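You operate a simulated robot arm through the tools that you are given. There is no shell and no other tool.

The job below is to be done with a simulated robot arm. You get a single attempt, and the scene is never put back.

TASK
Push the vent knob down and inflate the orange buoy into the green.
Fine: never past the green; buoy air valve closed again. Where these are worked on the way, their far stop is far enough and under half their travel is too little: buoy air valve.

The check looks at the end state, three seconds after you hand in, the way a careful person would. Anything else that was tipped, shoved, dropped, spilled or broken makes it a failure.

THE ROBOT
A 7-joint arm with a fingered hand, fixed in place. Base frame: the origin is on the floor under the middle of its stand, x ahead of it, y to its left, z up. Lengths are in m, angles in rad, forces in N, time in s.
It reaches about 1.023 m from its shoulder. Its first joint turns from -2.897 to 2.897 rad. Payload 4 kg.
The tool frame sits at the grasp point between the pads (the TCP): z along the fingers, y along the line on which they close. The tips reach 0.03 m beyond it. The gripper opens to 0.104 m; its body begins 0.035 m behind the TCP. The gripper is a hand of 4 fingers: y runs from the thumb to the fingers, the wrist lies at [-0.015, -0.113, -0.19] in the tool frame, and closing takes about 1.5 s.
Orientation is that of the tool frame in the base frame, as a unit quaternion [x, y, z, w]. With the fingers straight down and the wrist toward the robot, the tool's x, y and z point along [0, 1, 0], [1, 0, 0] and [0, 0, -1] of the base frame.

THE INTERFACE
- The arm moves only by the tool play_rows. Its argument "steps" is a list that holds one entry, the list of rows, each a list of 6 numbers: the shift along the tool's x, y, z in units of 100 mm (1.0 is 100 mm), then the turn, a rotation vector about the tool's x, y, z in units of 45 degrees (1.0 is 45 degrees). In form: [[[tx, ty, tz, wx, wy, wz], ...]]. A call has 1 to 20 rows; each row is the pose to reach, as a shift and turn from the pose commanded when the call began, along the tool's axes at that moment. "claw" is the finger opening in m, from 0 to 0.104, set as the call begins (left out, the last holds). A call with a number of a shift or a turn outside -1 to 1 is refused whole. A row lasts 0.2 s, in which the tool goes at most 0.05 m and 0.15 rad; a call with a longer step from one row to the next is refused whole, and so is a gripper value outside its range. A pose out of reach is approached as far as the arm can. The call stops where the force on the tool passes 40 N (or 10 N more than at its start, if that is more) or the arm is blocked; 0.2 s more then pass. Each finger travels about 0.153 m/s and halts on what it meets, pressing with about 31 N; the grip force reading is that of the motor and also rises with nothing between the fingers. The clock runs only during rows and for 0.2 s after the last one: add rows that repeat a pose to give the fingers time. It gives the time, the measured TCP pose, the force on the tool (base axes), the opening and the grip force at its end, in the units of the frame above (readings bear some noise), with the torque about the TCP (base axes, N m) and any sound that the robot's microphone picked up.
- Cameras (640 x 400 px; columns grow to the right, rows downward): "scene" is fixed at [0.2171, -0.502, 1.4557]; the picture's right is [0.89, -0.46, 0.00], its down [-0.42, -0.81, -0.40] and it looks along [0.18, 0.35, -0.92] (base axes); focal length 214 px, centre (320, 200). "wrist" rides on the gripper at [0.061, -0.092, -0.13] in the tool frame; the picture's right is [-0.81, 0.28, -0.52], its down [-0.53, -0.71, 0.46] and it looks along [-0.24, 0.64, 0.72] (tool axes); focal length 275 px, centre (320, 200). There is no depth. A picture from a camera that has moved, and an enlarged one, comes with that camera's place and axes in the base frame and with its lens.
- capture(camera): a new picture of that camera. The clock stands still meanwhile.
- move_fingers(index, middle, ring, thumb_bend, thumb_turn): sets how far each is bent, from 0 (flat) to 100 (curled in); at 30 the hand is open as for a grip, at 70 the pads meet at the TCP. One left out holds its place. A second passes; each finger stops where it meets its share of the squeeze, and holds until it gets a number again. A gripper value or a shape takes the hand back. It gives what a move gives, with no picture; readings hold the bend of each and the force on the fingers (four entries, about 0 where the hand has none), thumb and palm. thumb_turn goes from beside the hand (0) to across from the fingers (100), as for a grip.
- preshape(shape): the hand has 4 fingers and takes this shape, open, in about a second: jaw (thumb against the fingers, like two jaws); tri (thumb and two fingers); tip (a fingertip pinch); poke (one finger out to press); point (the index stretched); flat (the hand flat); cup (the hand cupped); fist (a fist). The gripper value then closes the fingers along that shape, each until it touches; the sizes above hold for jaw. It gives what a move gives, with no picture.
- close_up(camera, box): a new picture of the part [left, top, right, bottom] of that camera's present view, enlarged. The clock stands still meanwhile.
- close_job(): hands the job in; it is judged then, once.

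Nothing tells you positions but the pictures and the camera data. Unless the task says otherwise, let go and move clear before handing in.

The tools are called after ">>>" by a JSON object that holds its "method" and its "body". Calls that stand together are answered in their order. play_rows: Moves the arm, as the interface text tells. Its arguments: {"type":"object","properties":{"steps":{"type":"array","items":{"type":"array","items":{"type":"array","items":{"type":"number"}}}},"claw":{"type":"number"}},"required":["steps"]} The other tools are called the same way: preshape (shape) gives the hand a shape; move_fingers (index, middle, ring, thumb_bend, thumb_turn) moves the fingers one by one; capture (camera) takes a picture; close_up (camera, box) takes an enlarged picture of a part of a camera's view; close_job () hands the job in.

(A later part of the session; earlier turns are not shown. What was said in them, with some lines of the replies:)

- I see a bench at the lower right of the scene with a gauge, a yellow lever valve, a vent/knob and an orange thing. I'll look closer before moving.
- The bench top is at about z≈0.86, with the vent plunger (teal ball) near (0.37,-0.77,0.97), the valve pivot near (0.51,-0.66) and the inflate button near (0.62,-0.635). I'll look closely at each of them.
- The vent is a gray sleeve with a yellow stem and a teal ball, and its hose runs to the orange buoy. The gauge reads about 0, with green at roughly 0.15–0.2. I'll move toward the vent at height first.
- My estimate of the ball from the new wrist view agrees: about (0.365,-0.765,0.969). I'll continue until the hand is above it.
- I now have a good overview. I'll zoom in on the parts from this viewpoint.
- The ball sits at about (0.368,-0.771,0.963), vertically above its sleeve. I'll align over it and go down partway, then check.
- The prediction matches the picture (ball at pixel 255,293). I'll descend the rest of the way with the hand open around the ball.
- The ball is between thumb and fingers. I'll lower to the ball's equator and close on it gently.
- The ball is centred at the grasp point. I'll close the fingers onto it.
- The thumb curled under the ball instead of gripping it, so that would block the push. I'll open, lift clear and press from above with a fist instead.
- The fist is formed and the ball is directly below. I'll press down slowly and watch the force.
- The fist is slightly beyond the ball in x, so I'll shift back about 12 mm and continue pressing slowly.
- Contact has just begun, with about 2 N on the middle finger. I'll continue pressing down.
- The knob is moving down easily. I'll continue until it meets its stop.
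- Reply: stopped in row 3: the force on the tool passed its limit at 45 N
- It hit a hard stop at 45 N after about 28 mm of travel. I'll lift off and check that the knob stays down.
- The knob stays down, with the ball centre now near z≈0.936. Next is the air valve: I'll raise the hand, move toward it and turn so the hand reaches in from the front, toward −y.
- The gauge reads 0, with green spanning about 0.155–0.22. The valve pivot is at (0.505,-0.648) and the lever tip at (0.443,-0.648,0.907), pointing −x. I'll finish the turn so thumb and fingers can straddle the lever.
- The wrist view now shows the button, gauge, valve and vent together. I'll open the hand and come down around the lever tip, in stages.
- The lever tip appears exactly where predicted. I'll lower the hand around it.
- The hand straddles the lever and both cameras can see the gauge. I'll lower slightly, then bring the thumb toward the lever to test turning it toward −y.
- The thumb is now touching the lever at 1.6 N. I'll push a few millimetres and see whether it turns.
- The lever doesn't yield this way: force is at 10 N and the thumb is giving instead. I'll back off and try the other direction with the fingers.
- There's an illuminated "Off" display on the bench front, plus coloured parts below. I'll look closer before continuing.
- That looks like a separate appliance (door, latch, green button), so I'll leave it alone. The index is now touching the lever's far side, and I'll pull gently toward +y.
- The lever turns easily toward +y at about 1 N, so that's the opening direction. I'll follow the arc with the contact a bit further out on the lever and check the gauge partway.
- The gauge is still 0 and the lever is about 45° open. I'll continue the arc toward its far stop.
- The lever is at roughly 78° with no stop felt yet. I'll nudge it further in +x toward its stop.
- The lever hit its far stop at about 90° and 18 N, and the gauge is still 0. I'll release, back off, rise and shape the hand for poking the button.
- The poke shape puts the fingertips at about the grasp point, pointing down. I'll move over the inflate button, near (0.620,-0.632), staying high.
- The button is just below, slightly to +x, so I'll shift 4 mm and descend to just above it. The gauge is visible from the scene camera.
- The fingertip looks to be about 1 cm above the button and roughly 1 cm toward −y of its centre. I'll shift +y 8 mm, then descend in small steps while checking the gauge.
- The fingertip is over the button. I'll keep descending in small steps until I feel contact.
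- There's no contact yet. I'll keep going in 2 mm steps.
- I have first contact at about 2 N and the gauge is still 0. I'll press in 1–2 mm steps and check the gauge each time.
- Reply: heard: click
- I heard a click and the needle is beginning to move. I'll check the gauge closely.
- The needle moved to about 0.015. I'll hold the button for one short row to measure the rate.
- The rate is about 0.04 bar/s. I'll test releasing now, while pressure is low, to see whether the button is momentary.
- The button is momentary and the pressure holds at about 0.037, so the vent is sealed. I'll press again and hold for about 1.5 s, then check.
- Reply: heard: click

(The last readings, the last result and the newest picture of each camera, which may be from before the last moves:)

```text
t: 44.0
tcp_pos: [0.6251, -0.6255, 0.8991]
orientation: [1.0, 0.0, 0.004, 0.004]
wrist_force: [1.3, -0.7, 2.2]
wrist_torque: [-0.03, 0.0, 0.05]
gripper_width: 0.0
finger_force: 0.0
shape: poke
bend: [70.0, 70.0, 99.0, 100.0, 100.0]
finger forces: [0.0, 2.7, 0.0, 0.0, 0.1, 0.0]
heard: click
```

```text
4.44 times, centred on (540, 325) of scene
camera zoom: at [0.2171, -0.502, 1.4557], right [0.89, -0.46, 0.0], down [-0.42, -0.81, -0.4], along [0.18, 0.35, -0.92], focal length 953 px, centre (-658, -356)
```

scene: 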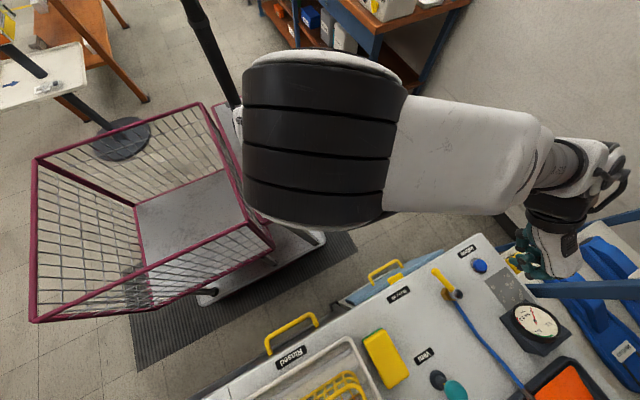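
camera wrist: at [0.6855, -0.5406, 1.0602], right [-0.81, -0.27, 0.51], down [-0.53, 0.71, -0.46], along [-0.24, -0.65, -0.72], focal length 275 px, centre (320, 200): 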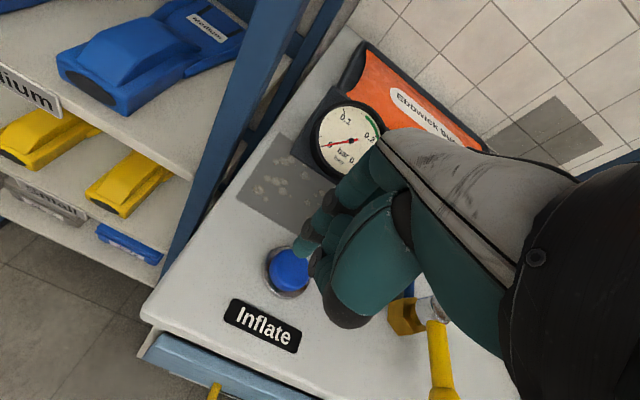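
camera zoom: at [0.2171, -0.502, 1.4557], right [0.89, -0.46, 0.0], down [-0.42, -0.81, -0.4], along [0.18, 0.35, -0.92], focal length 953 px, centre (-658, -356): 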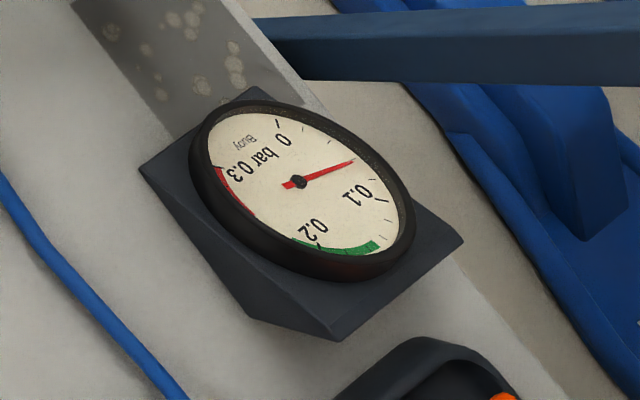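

The gauge is now about 0.075. I'll hold for about another 1.2 s.

>>> {"method": "play_rows", "body": {"steps": [[[0, 0, 0, 0, 0, 0], [0, 0, 0, 0, 0, 0], [0, 0, 0, 0, 0, 0], [0, 0, 0, 0, 0, 0], [0, 0, 0, 0, 0, 0]]]}}

>>> {"method": "close_up", "body": {"camera": "scene", "box": [490, 280, 590, 370]}}

```text
t: 45.2
tcp_pos: [0.6248, -0.6252, 0.8991]
orientation: [1.0, 0.0, 0.004, 0.003]
wrist_force: [-0.2, -1.2, 3.1]
wrist_torque: [-0.04, 0.0, 0.0]
gripper_width: 0.0001
finger_force: 0.0
shape: poke
bend: [70.0, 70.0, 99.0, 100.0, 100.0]
finger forces: [0.0, 2.7, 0.0, 0.0, 0.0, 0.0]
```

```text
4.44 times, centred on (540, 325) of scene
camera zoom: at [0.2171, -0.502, 1.4557], right [0.89, -0.46, 0.0], down [-0.42, -0.81, -0.4], along [0.18, 0.35, -0.92], focal length 953 px, centre (-658, -356)
```

zoom: 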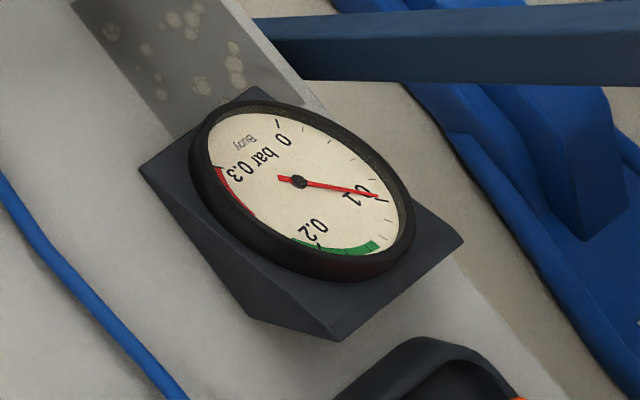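

It's at about 0.10 and climbing slowly. I'll hold for another ~1.4 s.

>>> {"method": "play_rows", "body": {"steps": [[[0, 0, 0, 0, 0, 0], [0, 0, 0, 0, 0, 0], [0, 0, 0, 0, 0, 0], [0, 0, 0, 0, 0, 0], [0, 0, 0, 0, 0, 0], [0, 0, 0, 0, 0, 0]]]}}

>>> {"method": "close_up", "body": {"camera": "scene", "box": [490, 280, 590, 370]}}

```text
t: 46.6
tcp_pos: [0.6252, -0.6241, 0.899]
orientation: [1.0, 0.0, 0.003, 0.001]
wrist_force: [-0.2, -1.8, 2.5]
wrist_torque: [-0.01, 0.03, 0.01]
gripper_width: 0.0
finger_force: 0.1
shape: poke
bend: [70.0, 70.0, 99.0, 100.0, 100.0]
finger forces: [0.0, 2.7, 0.0, 0.0, 0.1, 0.1]
```

```text
4.44 times, centred on (540, 325) of scene
camera zoom: at [0.2171, -0.502, 1.4557], right [0.89, -0.46, 0.0], down [-0.42, -0.81, -0.4], along [0.18, 0.35, -0.92], focal length 953 px, centre (-658, -356)
```

zoom: 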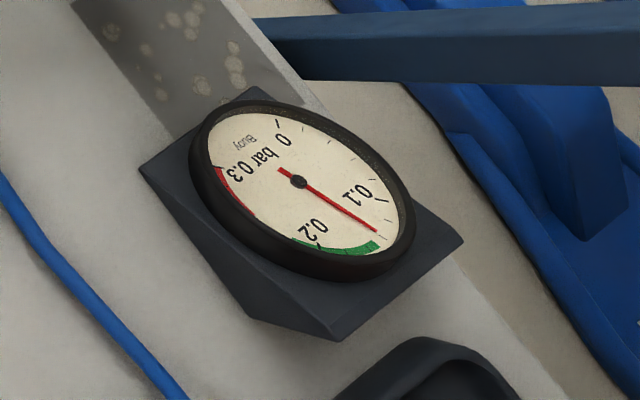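

It's at about 0.135, nearing green. I'll hold for about 1 s more.

>>> {"method": "play_rows", "body": {"steps": [[[0, 0, 0, 0, 0, 0], [0, 0, 0, 0, 0, 0], [0, 0, 0, 0, 0, 0], [0, 0, 0, 0, 0, 0]]]}}

>>> {"method": "close_up", "body": {"camera": "scene", "box": [490, 280, 590, 370]}}

```text
t: 47.6
tcp_pos: [0.6244, -0.6246, 0.8995]
orientation: [1.0, 0.0, 0.004, 0.002]
wrist_force: [-1.1, 0.5, 2.3]
wrist_torque: [-0.04, 0.01, 0.02]
gripper_width: 0.0
finger_force: 0.1
shape: poke
bend: [70.0, 70.0, 99.0, 100.0, 100.0]
finger forces: [0.0, 2.7, 0.0, 0.0, 0.0, 0.1]
```

```text
4.44 times, centred on (540, 325) of scene
camera zoom: at [0.2171, -0.502, 1.4557], right [0.89, -0.46, 0.0], down [-0.42, -0.81, -0.4], along [0.18, 0.35, -0.92], focal length 953 px, centre (-658, -356)
```

zoom: 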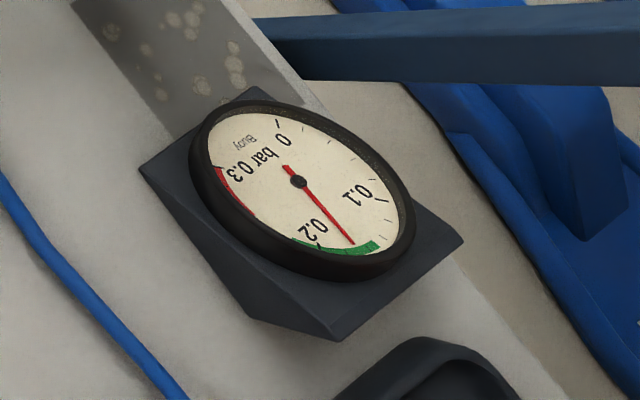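

The needle is well inside the green, at about 0.175. I'll release the button now.

>>> {"method": "play_rows", "body": {"steps": [[[0, 0, -0.15, 0, 0, 0], [0, 0, -0.35, 0, 0, 0]]]}}

>>> {"method": "close_up", "body": {"camera": "scene", "box": [490, 280, 590, 370]}}

>>> {"method": "play_rows", "body": {"steps": [[[0, 0, -0.3, 0, 0, 0], [0, 0, -0.65, 0, 0, 0]]]}}

>>> {"method": "capture", "body": {"camera": "wrist"}}

>>> {"method": "capture", "body": {"camera": "scene"}}

```text
t: 48.2
tcp_pos: [0.6273, -0.6223, 0.9316]
orientation: [1.0, 0.0, 0.004, 0.003]
wrist_force: [-1.0, -0.8, 0.9]
wrist_torque: [-0.01, -0.04, -0.01]
gripper_width: 0.0002
finger_force: 0.0
shape: poke
bend: [70.0, 70.0, 99.0, 100.0, 100.0]
finger forces: [0.1, 0.1, 0.0, 0.0, 0.1, 0.1]
```

```text
4.44 times, centred on (540, 325) of scene
camera zoom: at [0.2171, -0.502, 1.4557], right [0.89, -0.46, 0.0], down [-0.42, -0.81, -0.4], along [0.18, 0.35, -0.92], focal length 953 px, centre (-658, -356)
```

zoom: 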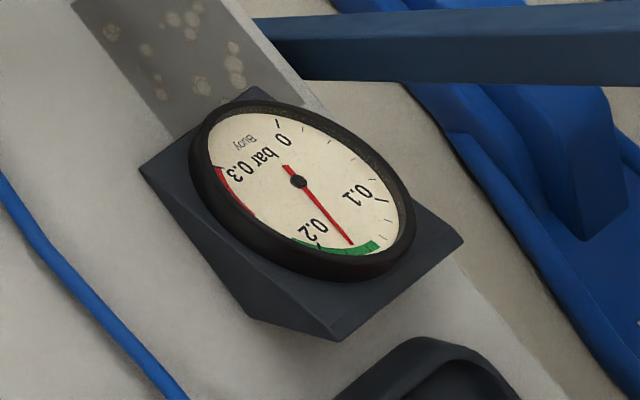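

```text
t: 48.8
tcp_pos: [0.6261, -0.625, 0.9982]
orientation: [1.0, 0.0, 0.002, 0.002]
wrist_force: [-0.3, -0.1, -0.6]
wrist_torque: [-0.02, 0.02, 0.03]
gripper_width: 0.0
finger_force: 0.1
shape: poke
bend: [70.0, 70.0, 99.0, 100.0, 100.0]
finger forces: [0.1, 0.0, 0.0, 0.0, 0.0, 0.0]
```

```text
taken
camera wrist: at [0.6859, -0.5325, 1.1289], right [-0.81, -0.27, 0.51], down [-0.53, 0.71, -0.46], along [-0.24, -0.65, -0.72], focal length 275 px, centre (320, 200)
```

wrist: 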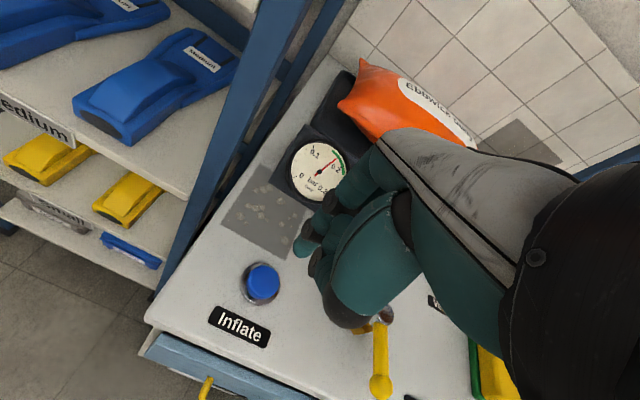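

```text
taken
```

scene: 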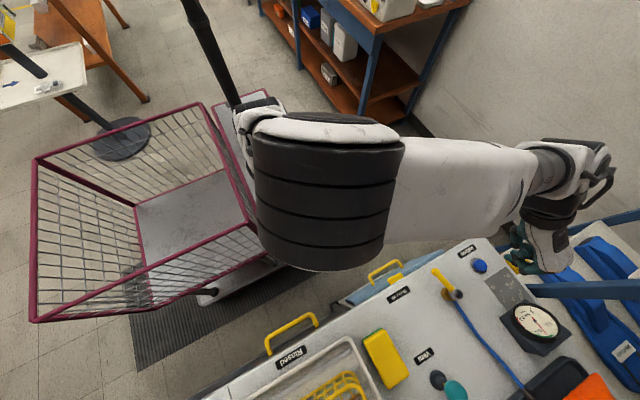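

Released: the needle sits in the green and holds, and the buoy is visibly inflated. To close the valve I'll fold the fingers and use only the thumb to push the lever back.

>>> {"method": "move_fingers", "body": {"index": 100, "middle": 100, "ring": 100, "thumb_bend": 30, "thumb_turn": 98}}

>>> {"method": "capture", "body": {"camera": "wrist"}}

>>> {"method": "close_up", "body": {"camera": "scene", "box": [490, 280, 590, 370]}}

>>> {"method": "close_up", "body": {"camera": "scene", "box": [430, 210, 590, 330]}}

```text
t: 49.8
tcp_pos: [0.6265, -0.624, 0.9985]
orientation: [1.0, 0.0, 0.004, 0.002]
wrist_force: [0.0, -0.3, -0.9]
wrist_torque: [0.0, 0.0, -0.01]
gripper_width: 0.0656
finger_force: 0.1
shape: fingers
bend: [100.0, 100.0, 100.0, 30.0, 96.0]
finger forces: [0.1, 0.1, 0.0, 0.0, 0.0, 0.0]
```

```text
taken
camera wrist: at [0.6859, -0.5322, 1.1288], right [-0.81, -0.27, 0.51], down [-0.53, 0.71, -0.46], along [-0.24, -0.65, -0.72], focal length 275 px, centre (320, 200)
```

wrist: 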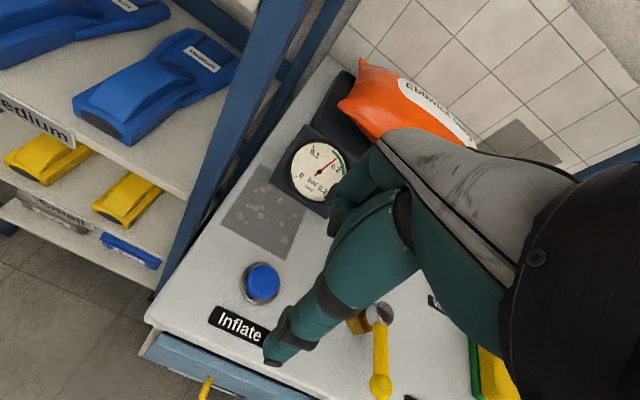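

```text
4.44 times, centred on (540, 325) of scene
camera zoom: at [0.2171, -0.502, 1.4557], right [0.89, -0.46, 0.0], down [-0.42, -0.81, -0.4], along [0.18, 0.35, -0.92], focal length 953 px, centre (-658, -356)
```

zoom: 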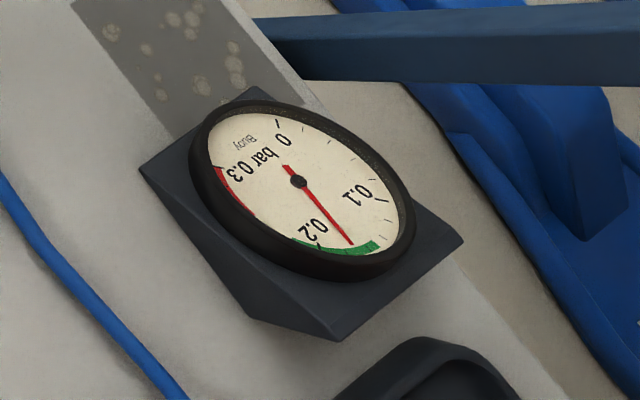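

```text
3.33 times, centred on (510, 270) of scene
camera zoom: at [0.2171, -0.502, 1.4557], right [0.89, -0.46, 0.0], down [-0.42, -0.81, -0.4], along [0.18, 0.35, -0.92], focal length 715 px, centre (-313, -33)
```

zoom: 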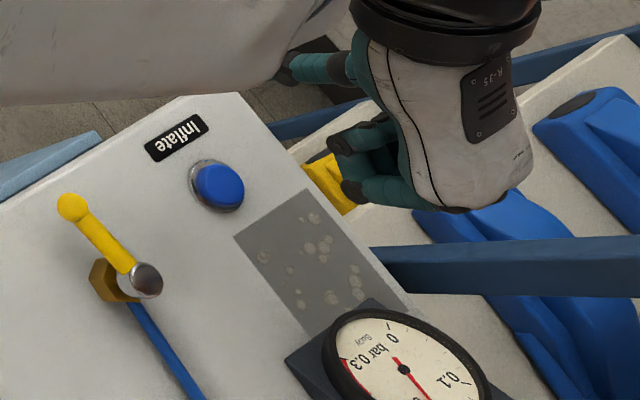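

The needle holds in the green. I'll move the thumb to the +x side of the lever tip, first staying high.

>>> {"method": "play_rows", "body": {"steps": [[[-0.3, 0.1, 0, 0, 0, 0], [-0.6, 0.25, 0, 0, 0, 0], [-0.86, 0.34, 0, 0, 0, 0], [-0.86, 0.34, 0.2, 0, 0, 0]]]}}

>>> {"method": "capture", "body": {"camera": "wrist"}}

>>> {"method": "close_up", "body": {"camera": "scene", "box": [430, 210, 590, 330]}}

```text
t: 50.8
tcp_pos: [0.5405, -0.6579, 0.9786]
orientation: [1.0, 0.001, 0.004, 0.002]
wrist_force: [0.6, 0.1, -0.4]
wrist_torque: [-0.03, -0.01, -0.03]
gripper_width: 0.0655
finger_force: 0.1
shape: fingers
bend: [100.0, 100.0, 100.0, 30.0, 96.0]
finger forces: [0.1, 0.1, 0.1, 0.0, 0.0, 0.0]
```

```text
taken
camera wrist: at [0.5991, -0.5657, 1.1089], right [-0.81, -0.27, 0.51], down [-0.53, 0.71, -0.46], along [-0.24, -0.65, -0.72], focal length 275 px, centre (320, 200)
```

wrist: 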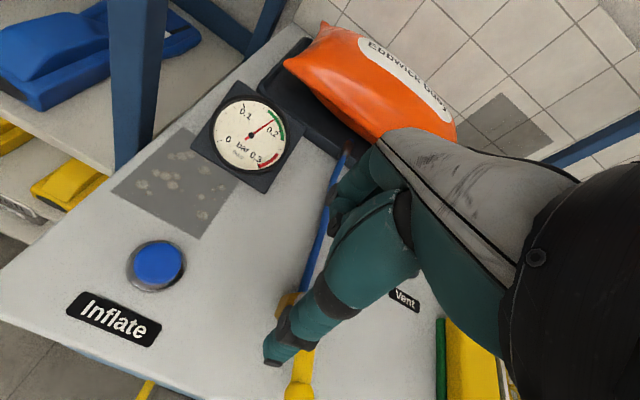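

```text
3.33 times, centred on (510, 270) of scene
camera zoom: at [0.2171, -0.502, 1.4557], right [0.89, -0.46, 0.0], down [-0.42, -0.81, -0.4], along [0.18, 0.35, -0.92], focal length 715 px, centre (-313, -33)
```

zoom: 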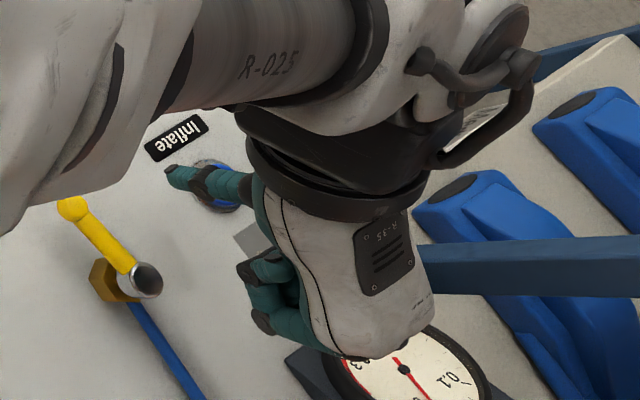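

>>> {"method": "play_rows", "body": {"steps": [[[0, 0, 0.15, 0, 0, 0], [0, 0, 0.3, 0, 0, 0], [0, 0, 0.45, 0, 0, 0], [0, 0, 0.55, 0, 0, 0], [0, 0, 0.62, 0, 0, 0]]]}}

>>> {"method": "capture", "body": {"camera": "wrist"}}

>>> {"method": "close_up", "body": {"camera": "scene", "box": [430, 210, 590, 330]}}

```text
t: 52.0
tcp_pos: [0.539, -0.6574, 0.9151]
orientation: [1.0, 0.0, 0.004, 0.004]
wrist_force: [0.2, 0.1, -0.5]
wrist_torque: [-0.03, -0.01, -0.02]
gripper_width: 0.0656
finger_force: 0.1
shape: fingers
bend: [100.0, 100.0, 100.0, 30.0, 96.0]
finger forces: [0.1, 0.0, 0.0, 0.0, 0.1, 0.1]
```

```text
taken
camera wrist: at [0.5995, -0.5654, 1.0456], right [-0.81, -0.27, 0.51], down [-0.53, 0.71, -0.46], along [-0.24, -0.65, -0.72], focal length 275 px, centre (320, 200)
```

wrist: 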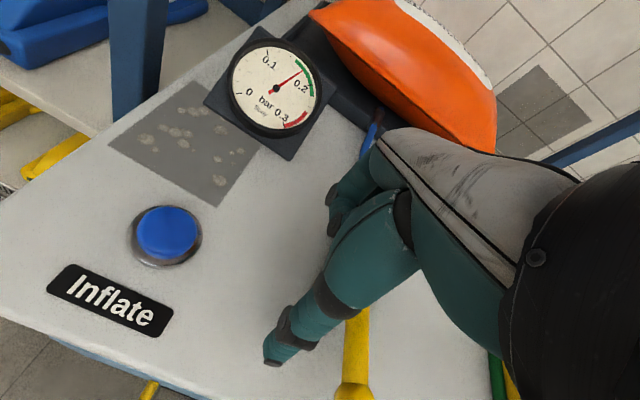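

```text
3.33 times, centred on (510, 270) of scene
camera zoom: at [0.2171, -0.502, 1.4557], right [0.89, -0.46, 0.0], down [-0.42, -0.81, -0.4], along [0.18, 0.35, -0.92], focal length 715 px, centre (-313, -33)
```

zoom: 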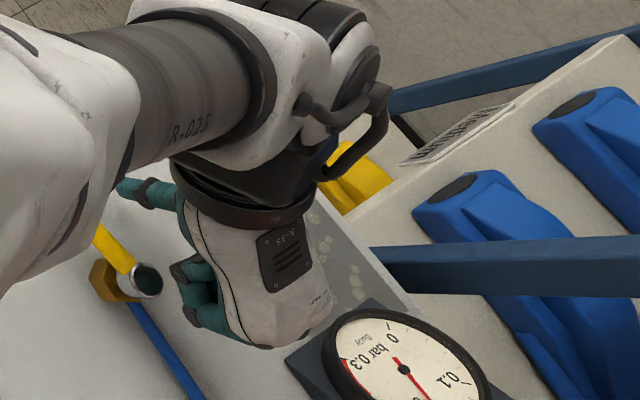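

The thumb is on the +x side of the lever. I'll raise a few millimetres for clearance over the cap, then sweep the lever back along its arc, halfway first.

>>> {"method": "play_rows", "body": {"steps": [[[-0.05, 0, -0.07, 0, 0, 0], [-0.13, -0.01, -0.07, 0, 0, 0], [-0.2, -0.02, -0.07, 0, 0, 0], [-0.28, -0.035, -0.07, 0, 0, 0], [-0.364, -0.043, -0.07, 0, 0, 0], [-0.44, -0.03, -0.07, 0, 0, 0], [-0.52, -0.01, -0.07, 0, 0, 0], [-0.585, 0.012, -0.07, 0, 0, 0]]]}}

>>> {"method": "capture", "body": {"camera": "wrist"}}

>>> {"method": "close_up", "body": {"camera": "scene", "box": [380, 210, 590, 370]}}

```text
t: 53.8
tcp_pos: [0.4807, -0.6593, 0.9227]
orientation: [1.0, -0.001, 0.004, 0.002]
wrist_force: [0.0, -0.8, -0.2]
wrist_torque: [0.05, -0.01, -0.03]
gripper_width: 0.0655
finger_force: 0.5
shape: fingers
bend: [100.0, 100.0, 100.0, 30.0, 95.0]
finger forces: [0.1, 0.0, 0.0, 0.1, 0.9, 0.1]
```

```text
taken
camera wrist: at [0.54, -0.5676, 1.0529], right [-0.81, -0.27, 0.51], down [-0.53, 0.71, -0.46], along [-0.24, -0.65, -0.72], focal length 275 px, centre (320, 200)
```

wrist: 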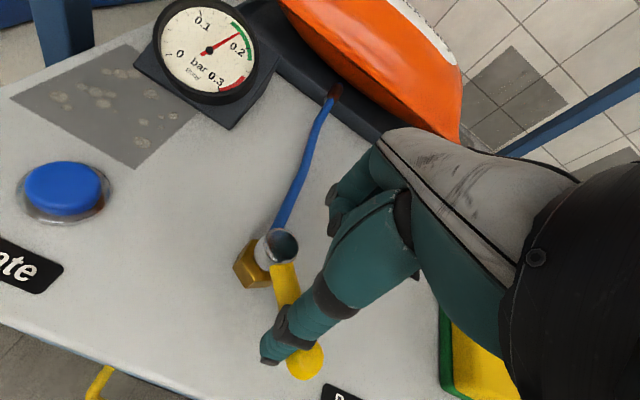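

```text
2.50 times, centred on (485, 290) of scene
camera zoom: at [0.2171, -0.502, 1.4557], right [0.89, -0.46, 0.0], down [-0.42, -0.81, -0.4], along [0.18, 0.35, -0.92], focal length 536 px, centre (-92, -25)
```

zoom: 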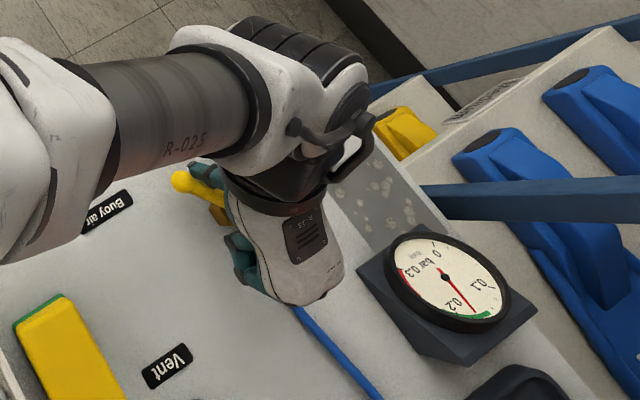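

The lever is following at about 1 N. I'll continue the arc toward the closed stop.

>>> {"method": "play_rows", "body": {"steps": [[[-0.07, 0.04, 0, 0, 0, 0], [-0.13, 0.09, 0, 0, 0, 0], [-0.177, 0.145, 0, 0, 0, 0], [-0.21, 0.2, 0, 0, 0, 0], [-0.24, 0.255, 0, 0, 0, 0], [-0.263, 0.306, 0, 0, 0, 0]]]}}

>>> {"method": "capture", "body": {"camera": "wrist"}}

>>> {"method": "close_up", "body": {"camera": "scene", "box": [380, 210, 590, 370]}}

```text
t: 55.2
tcp_pos: [0.4547, -0.6903, 0.9215]
orientation: [1.0, 0.001, 0.004, 0.002]
wrist_force: [0.4, 0.2, 0.9]
wrist_torque: [0.04, -0.04, -0.07]
gripper_width: 0.0662
finger_force: 0.1
shape: fingers
bend: [100.0, 100.0, 100.0, 29.0, 95.0]
finger forces: [0.1, 0.1, 0.0, 0.0, 1.0, 0.1]
```

```text
taken
camera wrist: at [0.5145, -0.5984, 1.0526], right [-0.81, -0.27, 0.51], down [-0.53, 0.71, -0.46], along [-0.24, -0.65, -0.72], focal length 275 px, centre (320, 200)
```

wrist: 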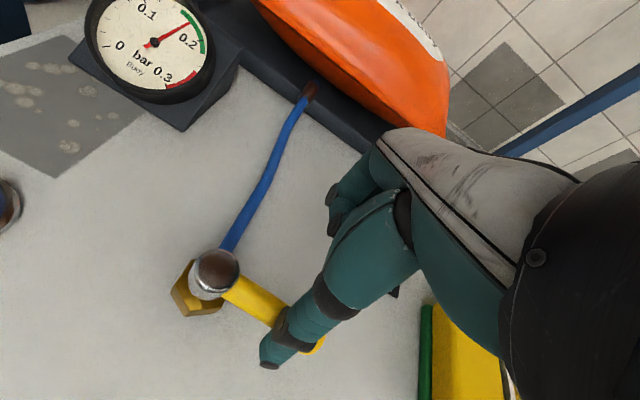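

```text
2.50 times, centred on (485, 290) of scene
camera zoom: at [0.2171, -0.502, 1.4557], right [0.89, -0.46, 0.0], down [-0.42, -0.81, -0.4], along [0.18, 0.35, -0.92], focal length 536 px, centre (-92, -25)
```

zoom: 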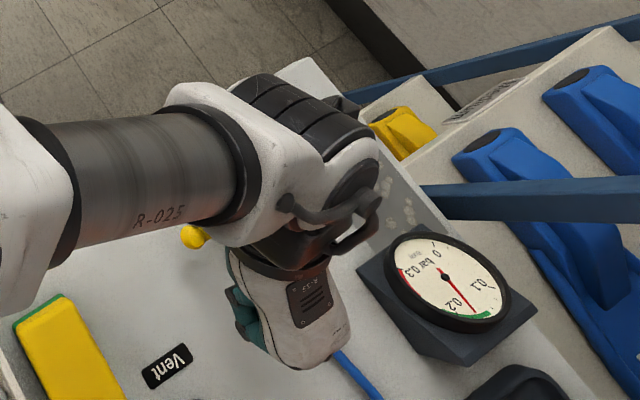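

There's still no stop felt. I'll push a little further toward −y until it bears against the closed stop.

>>> {"method": "play_rows", "body": {"steps": [[[0, 0.03, 0, 0, 0, 0], [0, 0.06, 0, 0, 0, 0], [0, 0.09, 0, 0, 0, 0], [0, 0.12, 0, 0, 0, 0]]]}}

>>> {"method": "capture", "body": {"camera": "wrist"}}

```text
t: 56.2
tcp_pos: [0.4551, -0.703, 0.9228]
orientation: [1.0, 0.001, 0.004, 0.003]
wrist_force: [0.2, 5.8, -0.5]
wrist_torque: [0.0, 0.01, -0.01]
gripper_width: 0.0686
finger_force: 2.1
shape: fingers
bend: [100.0, 100.0, 100.0, 24.0, 95.0]
finger forces: [0.0, 0.0, 0.0, 0.0, 4.3, 0.0]
```

```text
taken
camera wrist: at [0.515, -0.6102, 1.0535], right [-0.81, -0.27, 0.51], down [-0.53, 0.71, -0.46], along [-0.24, -0.65, -0.72], focal length 275 px, centre (320, 200)
```

wrist: 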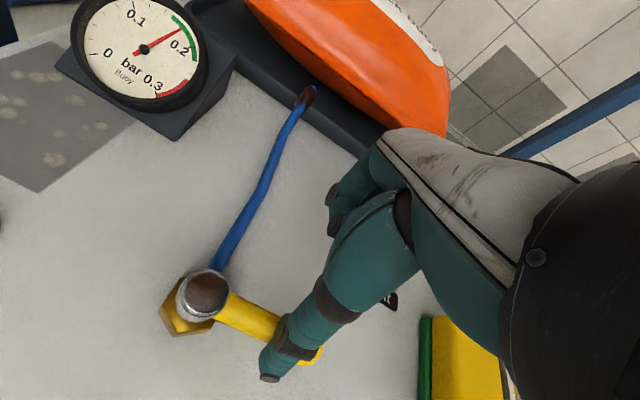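

It's at the stop with force building. I'll add a bit more pressure to seat it fully, then back away and check.

>>> {"method": "play_rows", "body": {"steps": [[[0, 0.04, 0, 0, 0, 0], [0, 0.08, 0, 0, 0, 0]]]}}

>>> {"method": "play_rows", "body": {"steps": [[[0, -0.2, 0, 0, 0, 0], [0, -0.35, 0, 0, 0, 0], [0, -0.35, -0.3, 0, 0, 0], [0, -0.35, -0.7, 0, 0, 0], [0, -0.35, -1.0, 0, 0, 0]]]}}

>>> {"method": "capture", "body": {"camera": "wrist"}}

>>> {"method": "capture", "body": {"camera": "scene"}}

```text
t: 56.8
tcp_pos: [0.4548, -0.7118, 0.922]
orientation: [1.0, 0.001, 0.003, 0.003]
wrist_force: [0.2, 9.6, -1.0]
wrist_torque: [0.14, -0.01, 0.0]
gripper_width: 0.0711
finger_force: 3.6
shape: fingers
bend: [100.0, 100.0, 100.0, 18.0, 95.0]
finger forces: [0.2, 0.0, 0.0, 0.0, 7.9, 0.0]
```

```text
t: 58.0
tcp_pos: [0.4577, -0.6751, 1.0218]
orientation: [1.0, 0.001, 0.003, 0.003]
wrist_force: [-0.3, 0.2, 0.2]
wrist_torque: [-0.03, -0.01, -0.03]
gripper_width: 0.0658
finger_force: 0.1
shape: fingers
bend: [100.0, 100.0, 100.0, 30.0, 95.0]
finger forces: [0.0, 0.1, 0.0, 0.1, 0.0, 0.0]
```

```text
taken
camera wrist: at [0.5168, -0.5824, 1.1535], right [-0.81, -0.27, 0.51], down [-0.53, 0.71, -0.46], along [-0.24, -0.65, -0.72], focal length 275 px, centre (320, 200)
```

wrist: 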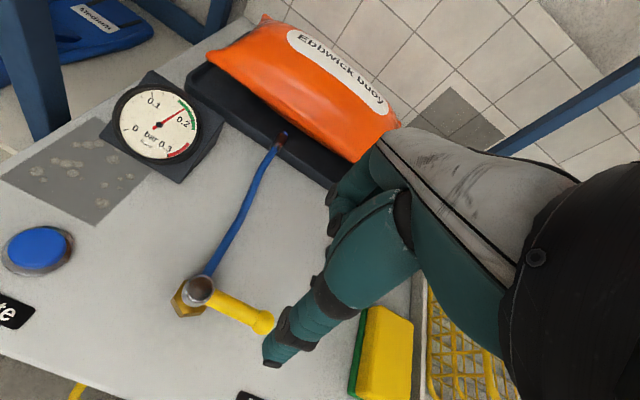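

```text
taken
```

scene: 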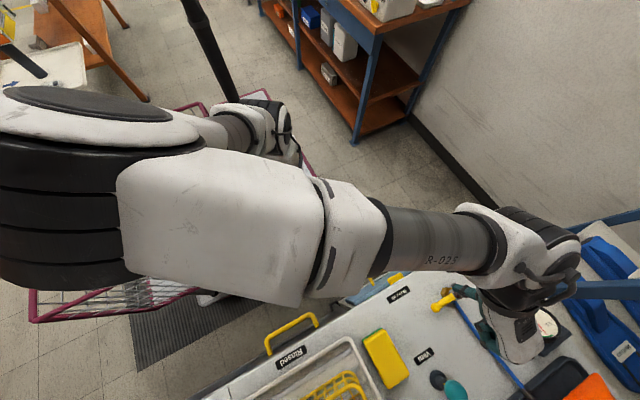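

The lever is back at its closed position and the gauge is in the green. I'll move the hand clear and do a final inspection of everything.

>>> {"method": "play_rows", "body": {"steps": [[[0, -0.2, -0.3, 0, 0, 0], [0, -0.4, -0.6, 0, 0, 0], [0, -0.6, -0.9, 0, 0, 0], [0, -0.8, -1.0, 0, 0, 0]]]}}

>>> {"method": "play_rows", "body": {"steps": [[[-0.15, -0.25, -0.1, 0, 0, 0], [-0.3, -0.5, -0.2, 0, 0, 0], [-0.4, -0.75, -0.3, 0, 0, 0], [-0.5, -1.0, -0.4, 0, 0, 0]]]}}

>>> {"method": "capture", "body": {"camera": "wrist"}}

>>> {"method": "capture", "body": {"camera": "scene"}}

```text
t: 59.0
tcp_pos: [0.4529, -0.5938, 1.1212]
orientation: [1.0, 0.0, 0.003, 0.003]
wrist_force: [0.1, 0.0, 0.0]
wrist_torque: [0.04, -0.01, -0.01]
gripper_width: 0.0657
finger_force: 0.0
shape: fingers
bend: [100.0, 100.0, 100.0, 30.0, 95.0]
finger forces: [0.0, 0.0, 0.1, 0.0, 0.0, 0.1]
```

```text
t: 60.0
tcp_pos: [0.404, -0.4933, 1.1604]
orientation: [1.0, 0.001, 0.002, 0.003]
wrist_force: [0.8, 0.7, -0.5]
wrist_torque: [0.01, 0.02, 0.01]
gripper_width: 0.0658
finger_force: 0.1
shape: fingers
bend: [100.0, 100.0, 100.0, 30.0, 95.0]
finger forces: [0.0, 0.0, 0.0, 0.0, 0.0, 0.1]
```

```text
taken
camera wrist: at [0.4639, -0.4014, 1.2912], right [-0.81, -0.27, 0.51], down [-0.53, 0.71, -0.46], along [-0.24, -0.65, -0.72], focal length 275 px, centre (320, 200)
```

wrist: 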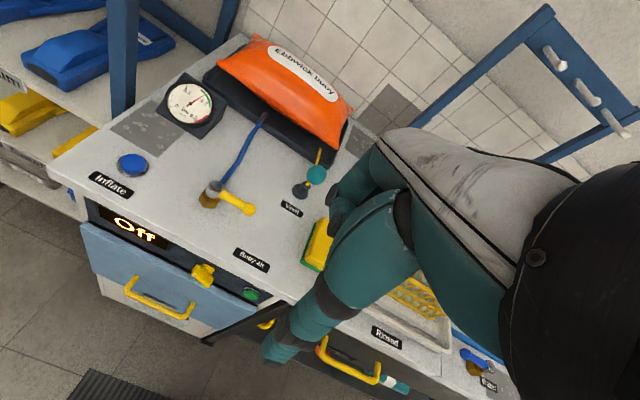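

```text
taken
```

scene: 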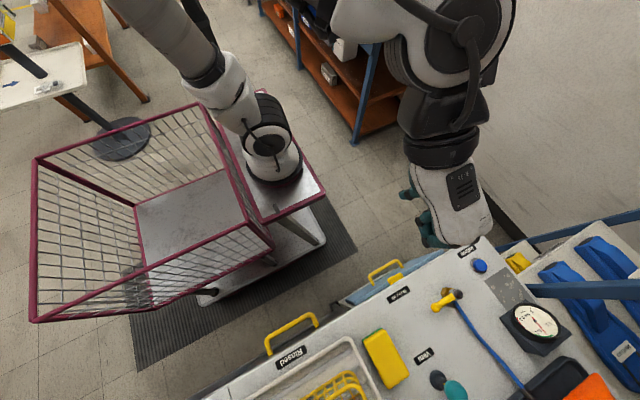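

>>> {"method": "close_up", "body": {"camera": "scene", "box": [490, 280, 590, 370]}}

>>> {"method": "close_up", "body": {"camera": "scene", "box": [400, 300, 540, 400]}}

>>> {"method": "close_up", "body": {"camera": "wrist", "box": [180, 60, 360, 230]}}

>>> {"method": "close_up", "body": {"camera": "wrist", "box": [150, 70, 230, 140]}}

```text
4.44 times, centred on (540, 325) of scene
camera zoom: at [0.2171, -0.502, 1.4557], right [0.89, -0.46, 0.0], down [-0.42, -0.81, -0.4], along [0.18, 0.35, -0.92], focal length 953 px, centre (-658, -356)
```

zoom: 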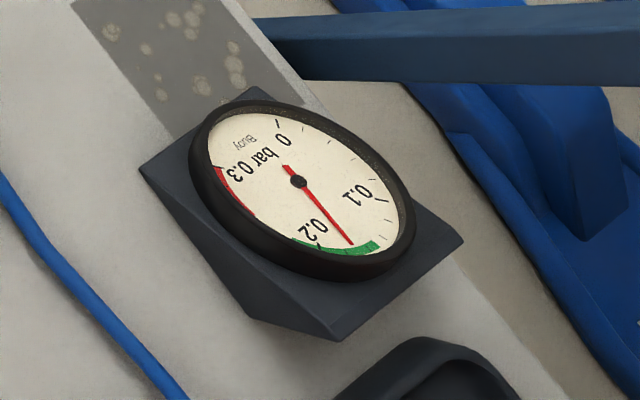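

```text
4.00 times, centred on (470, 350) of scene
camera zoom: at [0.2171, -0.502, 1.4557], right [0.89, -0.46, 0.0], down [-0.42, -0.81, -0.4], along [0.18, 0.35, -0.92], focal length 858 px, centre (-280, -400)
```

zoom: 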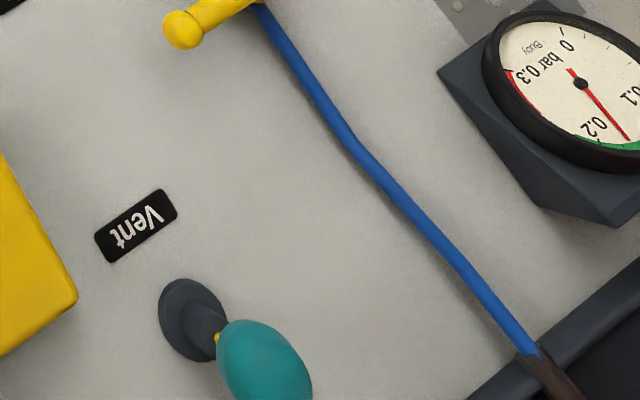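

```text
2.35 times, centred on (270, 145) of wrist
camera zoom: at [0.4639, -0.4014, 1.2912], right [-0.81, -0.27, 0.51], down [-0.53, 0.71, -0.46], along [-0.24, -0.65, -0.72], focal length 648 px, centre (438, 329)
```

zoom: 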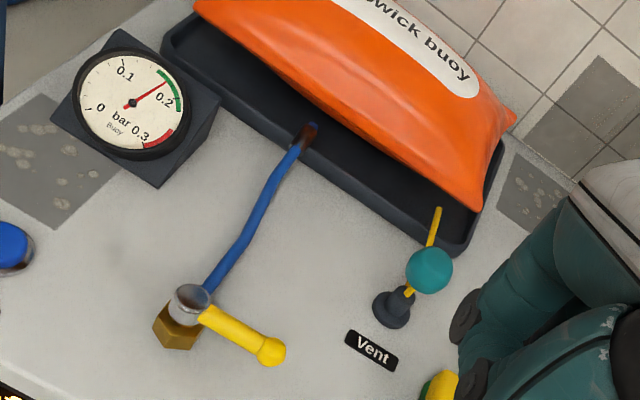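

```text
5.71 times, centred on (190, 105) of wrist
camera zoom: at [0.4639, -0.4014, 1.2912], right [-0.81, -0.27, 0.51], down [-0.53, 0.71, -0.46], along [-0.24, -0.65, -0.72], focal length 1573 px, centre (1063, 743)
```

zoom: 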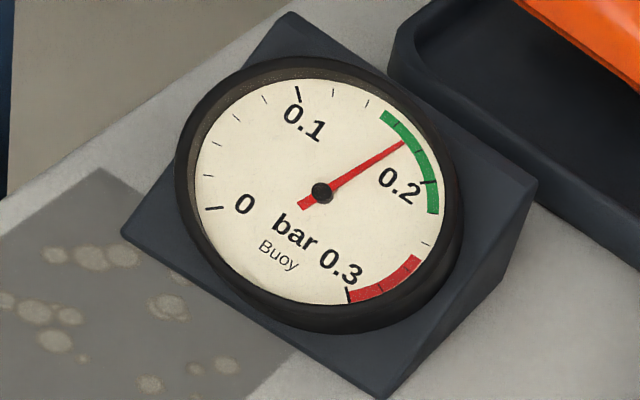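

Everything looks done. The vent knob is still down where it hit its stop, the gauge is steady at about 0.175 in the green, and the valve lever is back at its original closed position. The hand is clear and nothing else looks disturbed, so I'm handing in.

>>> {"method": "close_job", "body": {}}

```text
The job is handed in.
```

I handed the job in with the vent knob down, the orange buoy inflated into the green and its air valve closed again. I don't have the check's verdict.

- **Vent knob:** I pushed it down about 28 mm to a hard stop, and it has stayed there. A short length of its stem still shows above the sleeve. The buoy holds its pressure, so I take it as fully down.
- **Buoy pressure:** The gauge reads about 0.175 bar, inside the green band, and never went past it. It held steady for roughly 12 s after I released the inflate button.
- **Buoy air valve:** I opened it about 90° to its far stop for the inflation, then turned it back against its closed stop, where it started.
- **Surroundings:** The last pictures show nothing else moved, and the hand is clear of the bench. I didn't touch the appliance in the bench front with the "Off" display.
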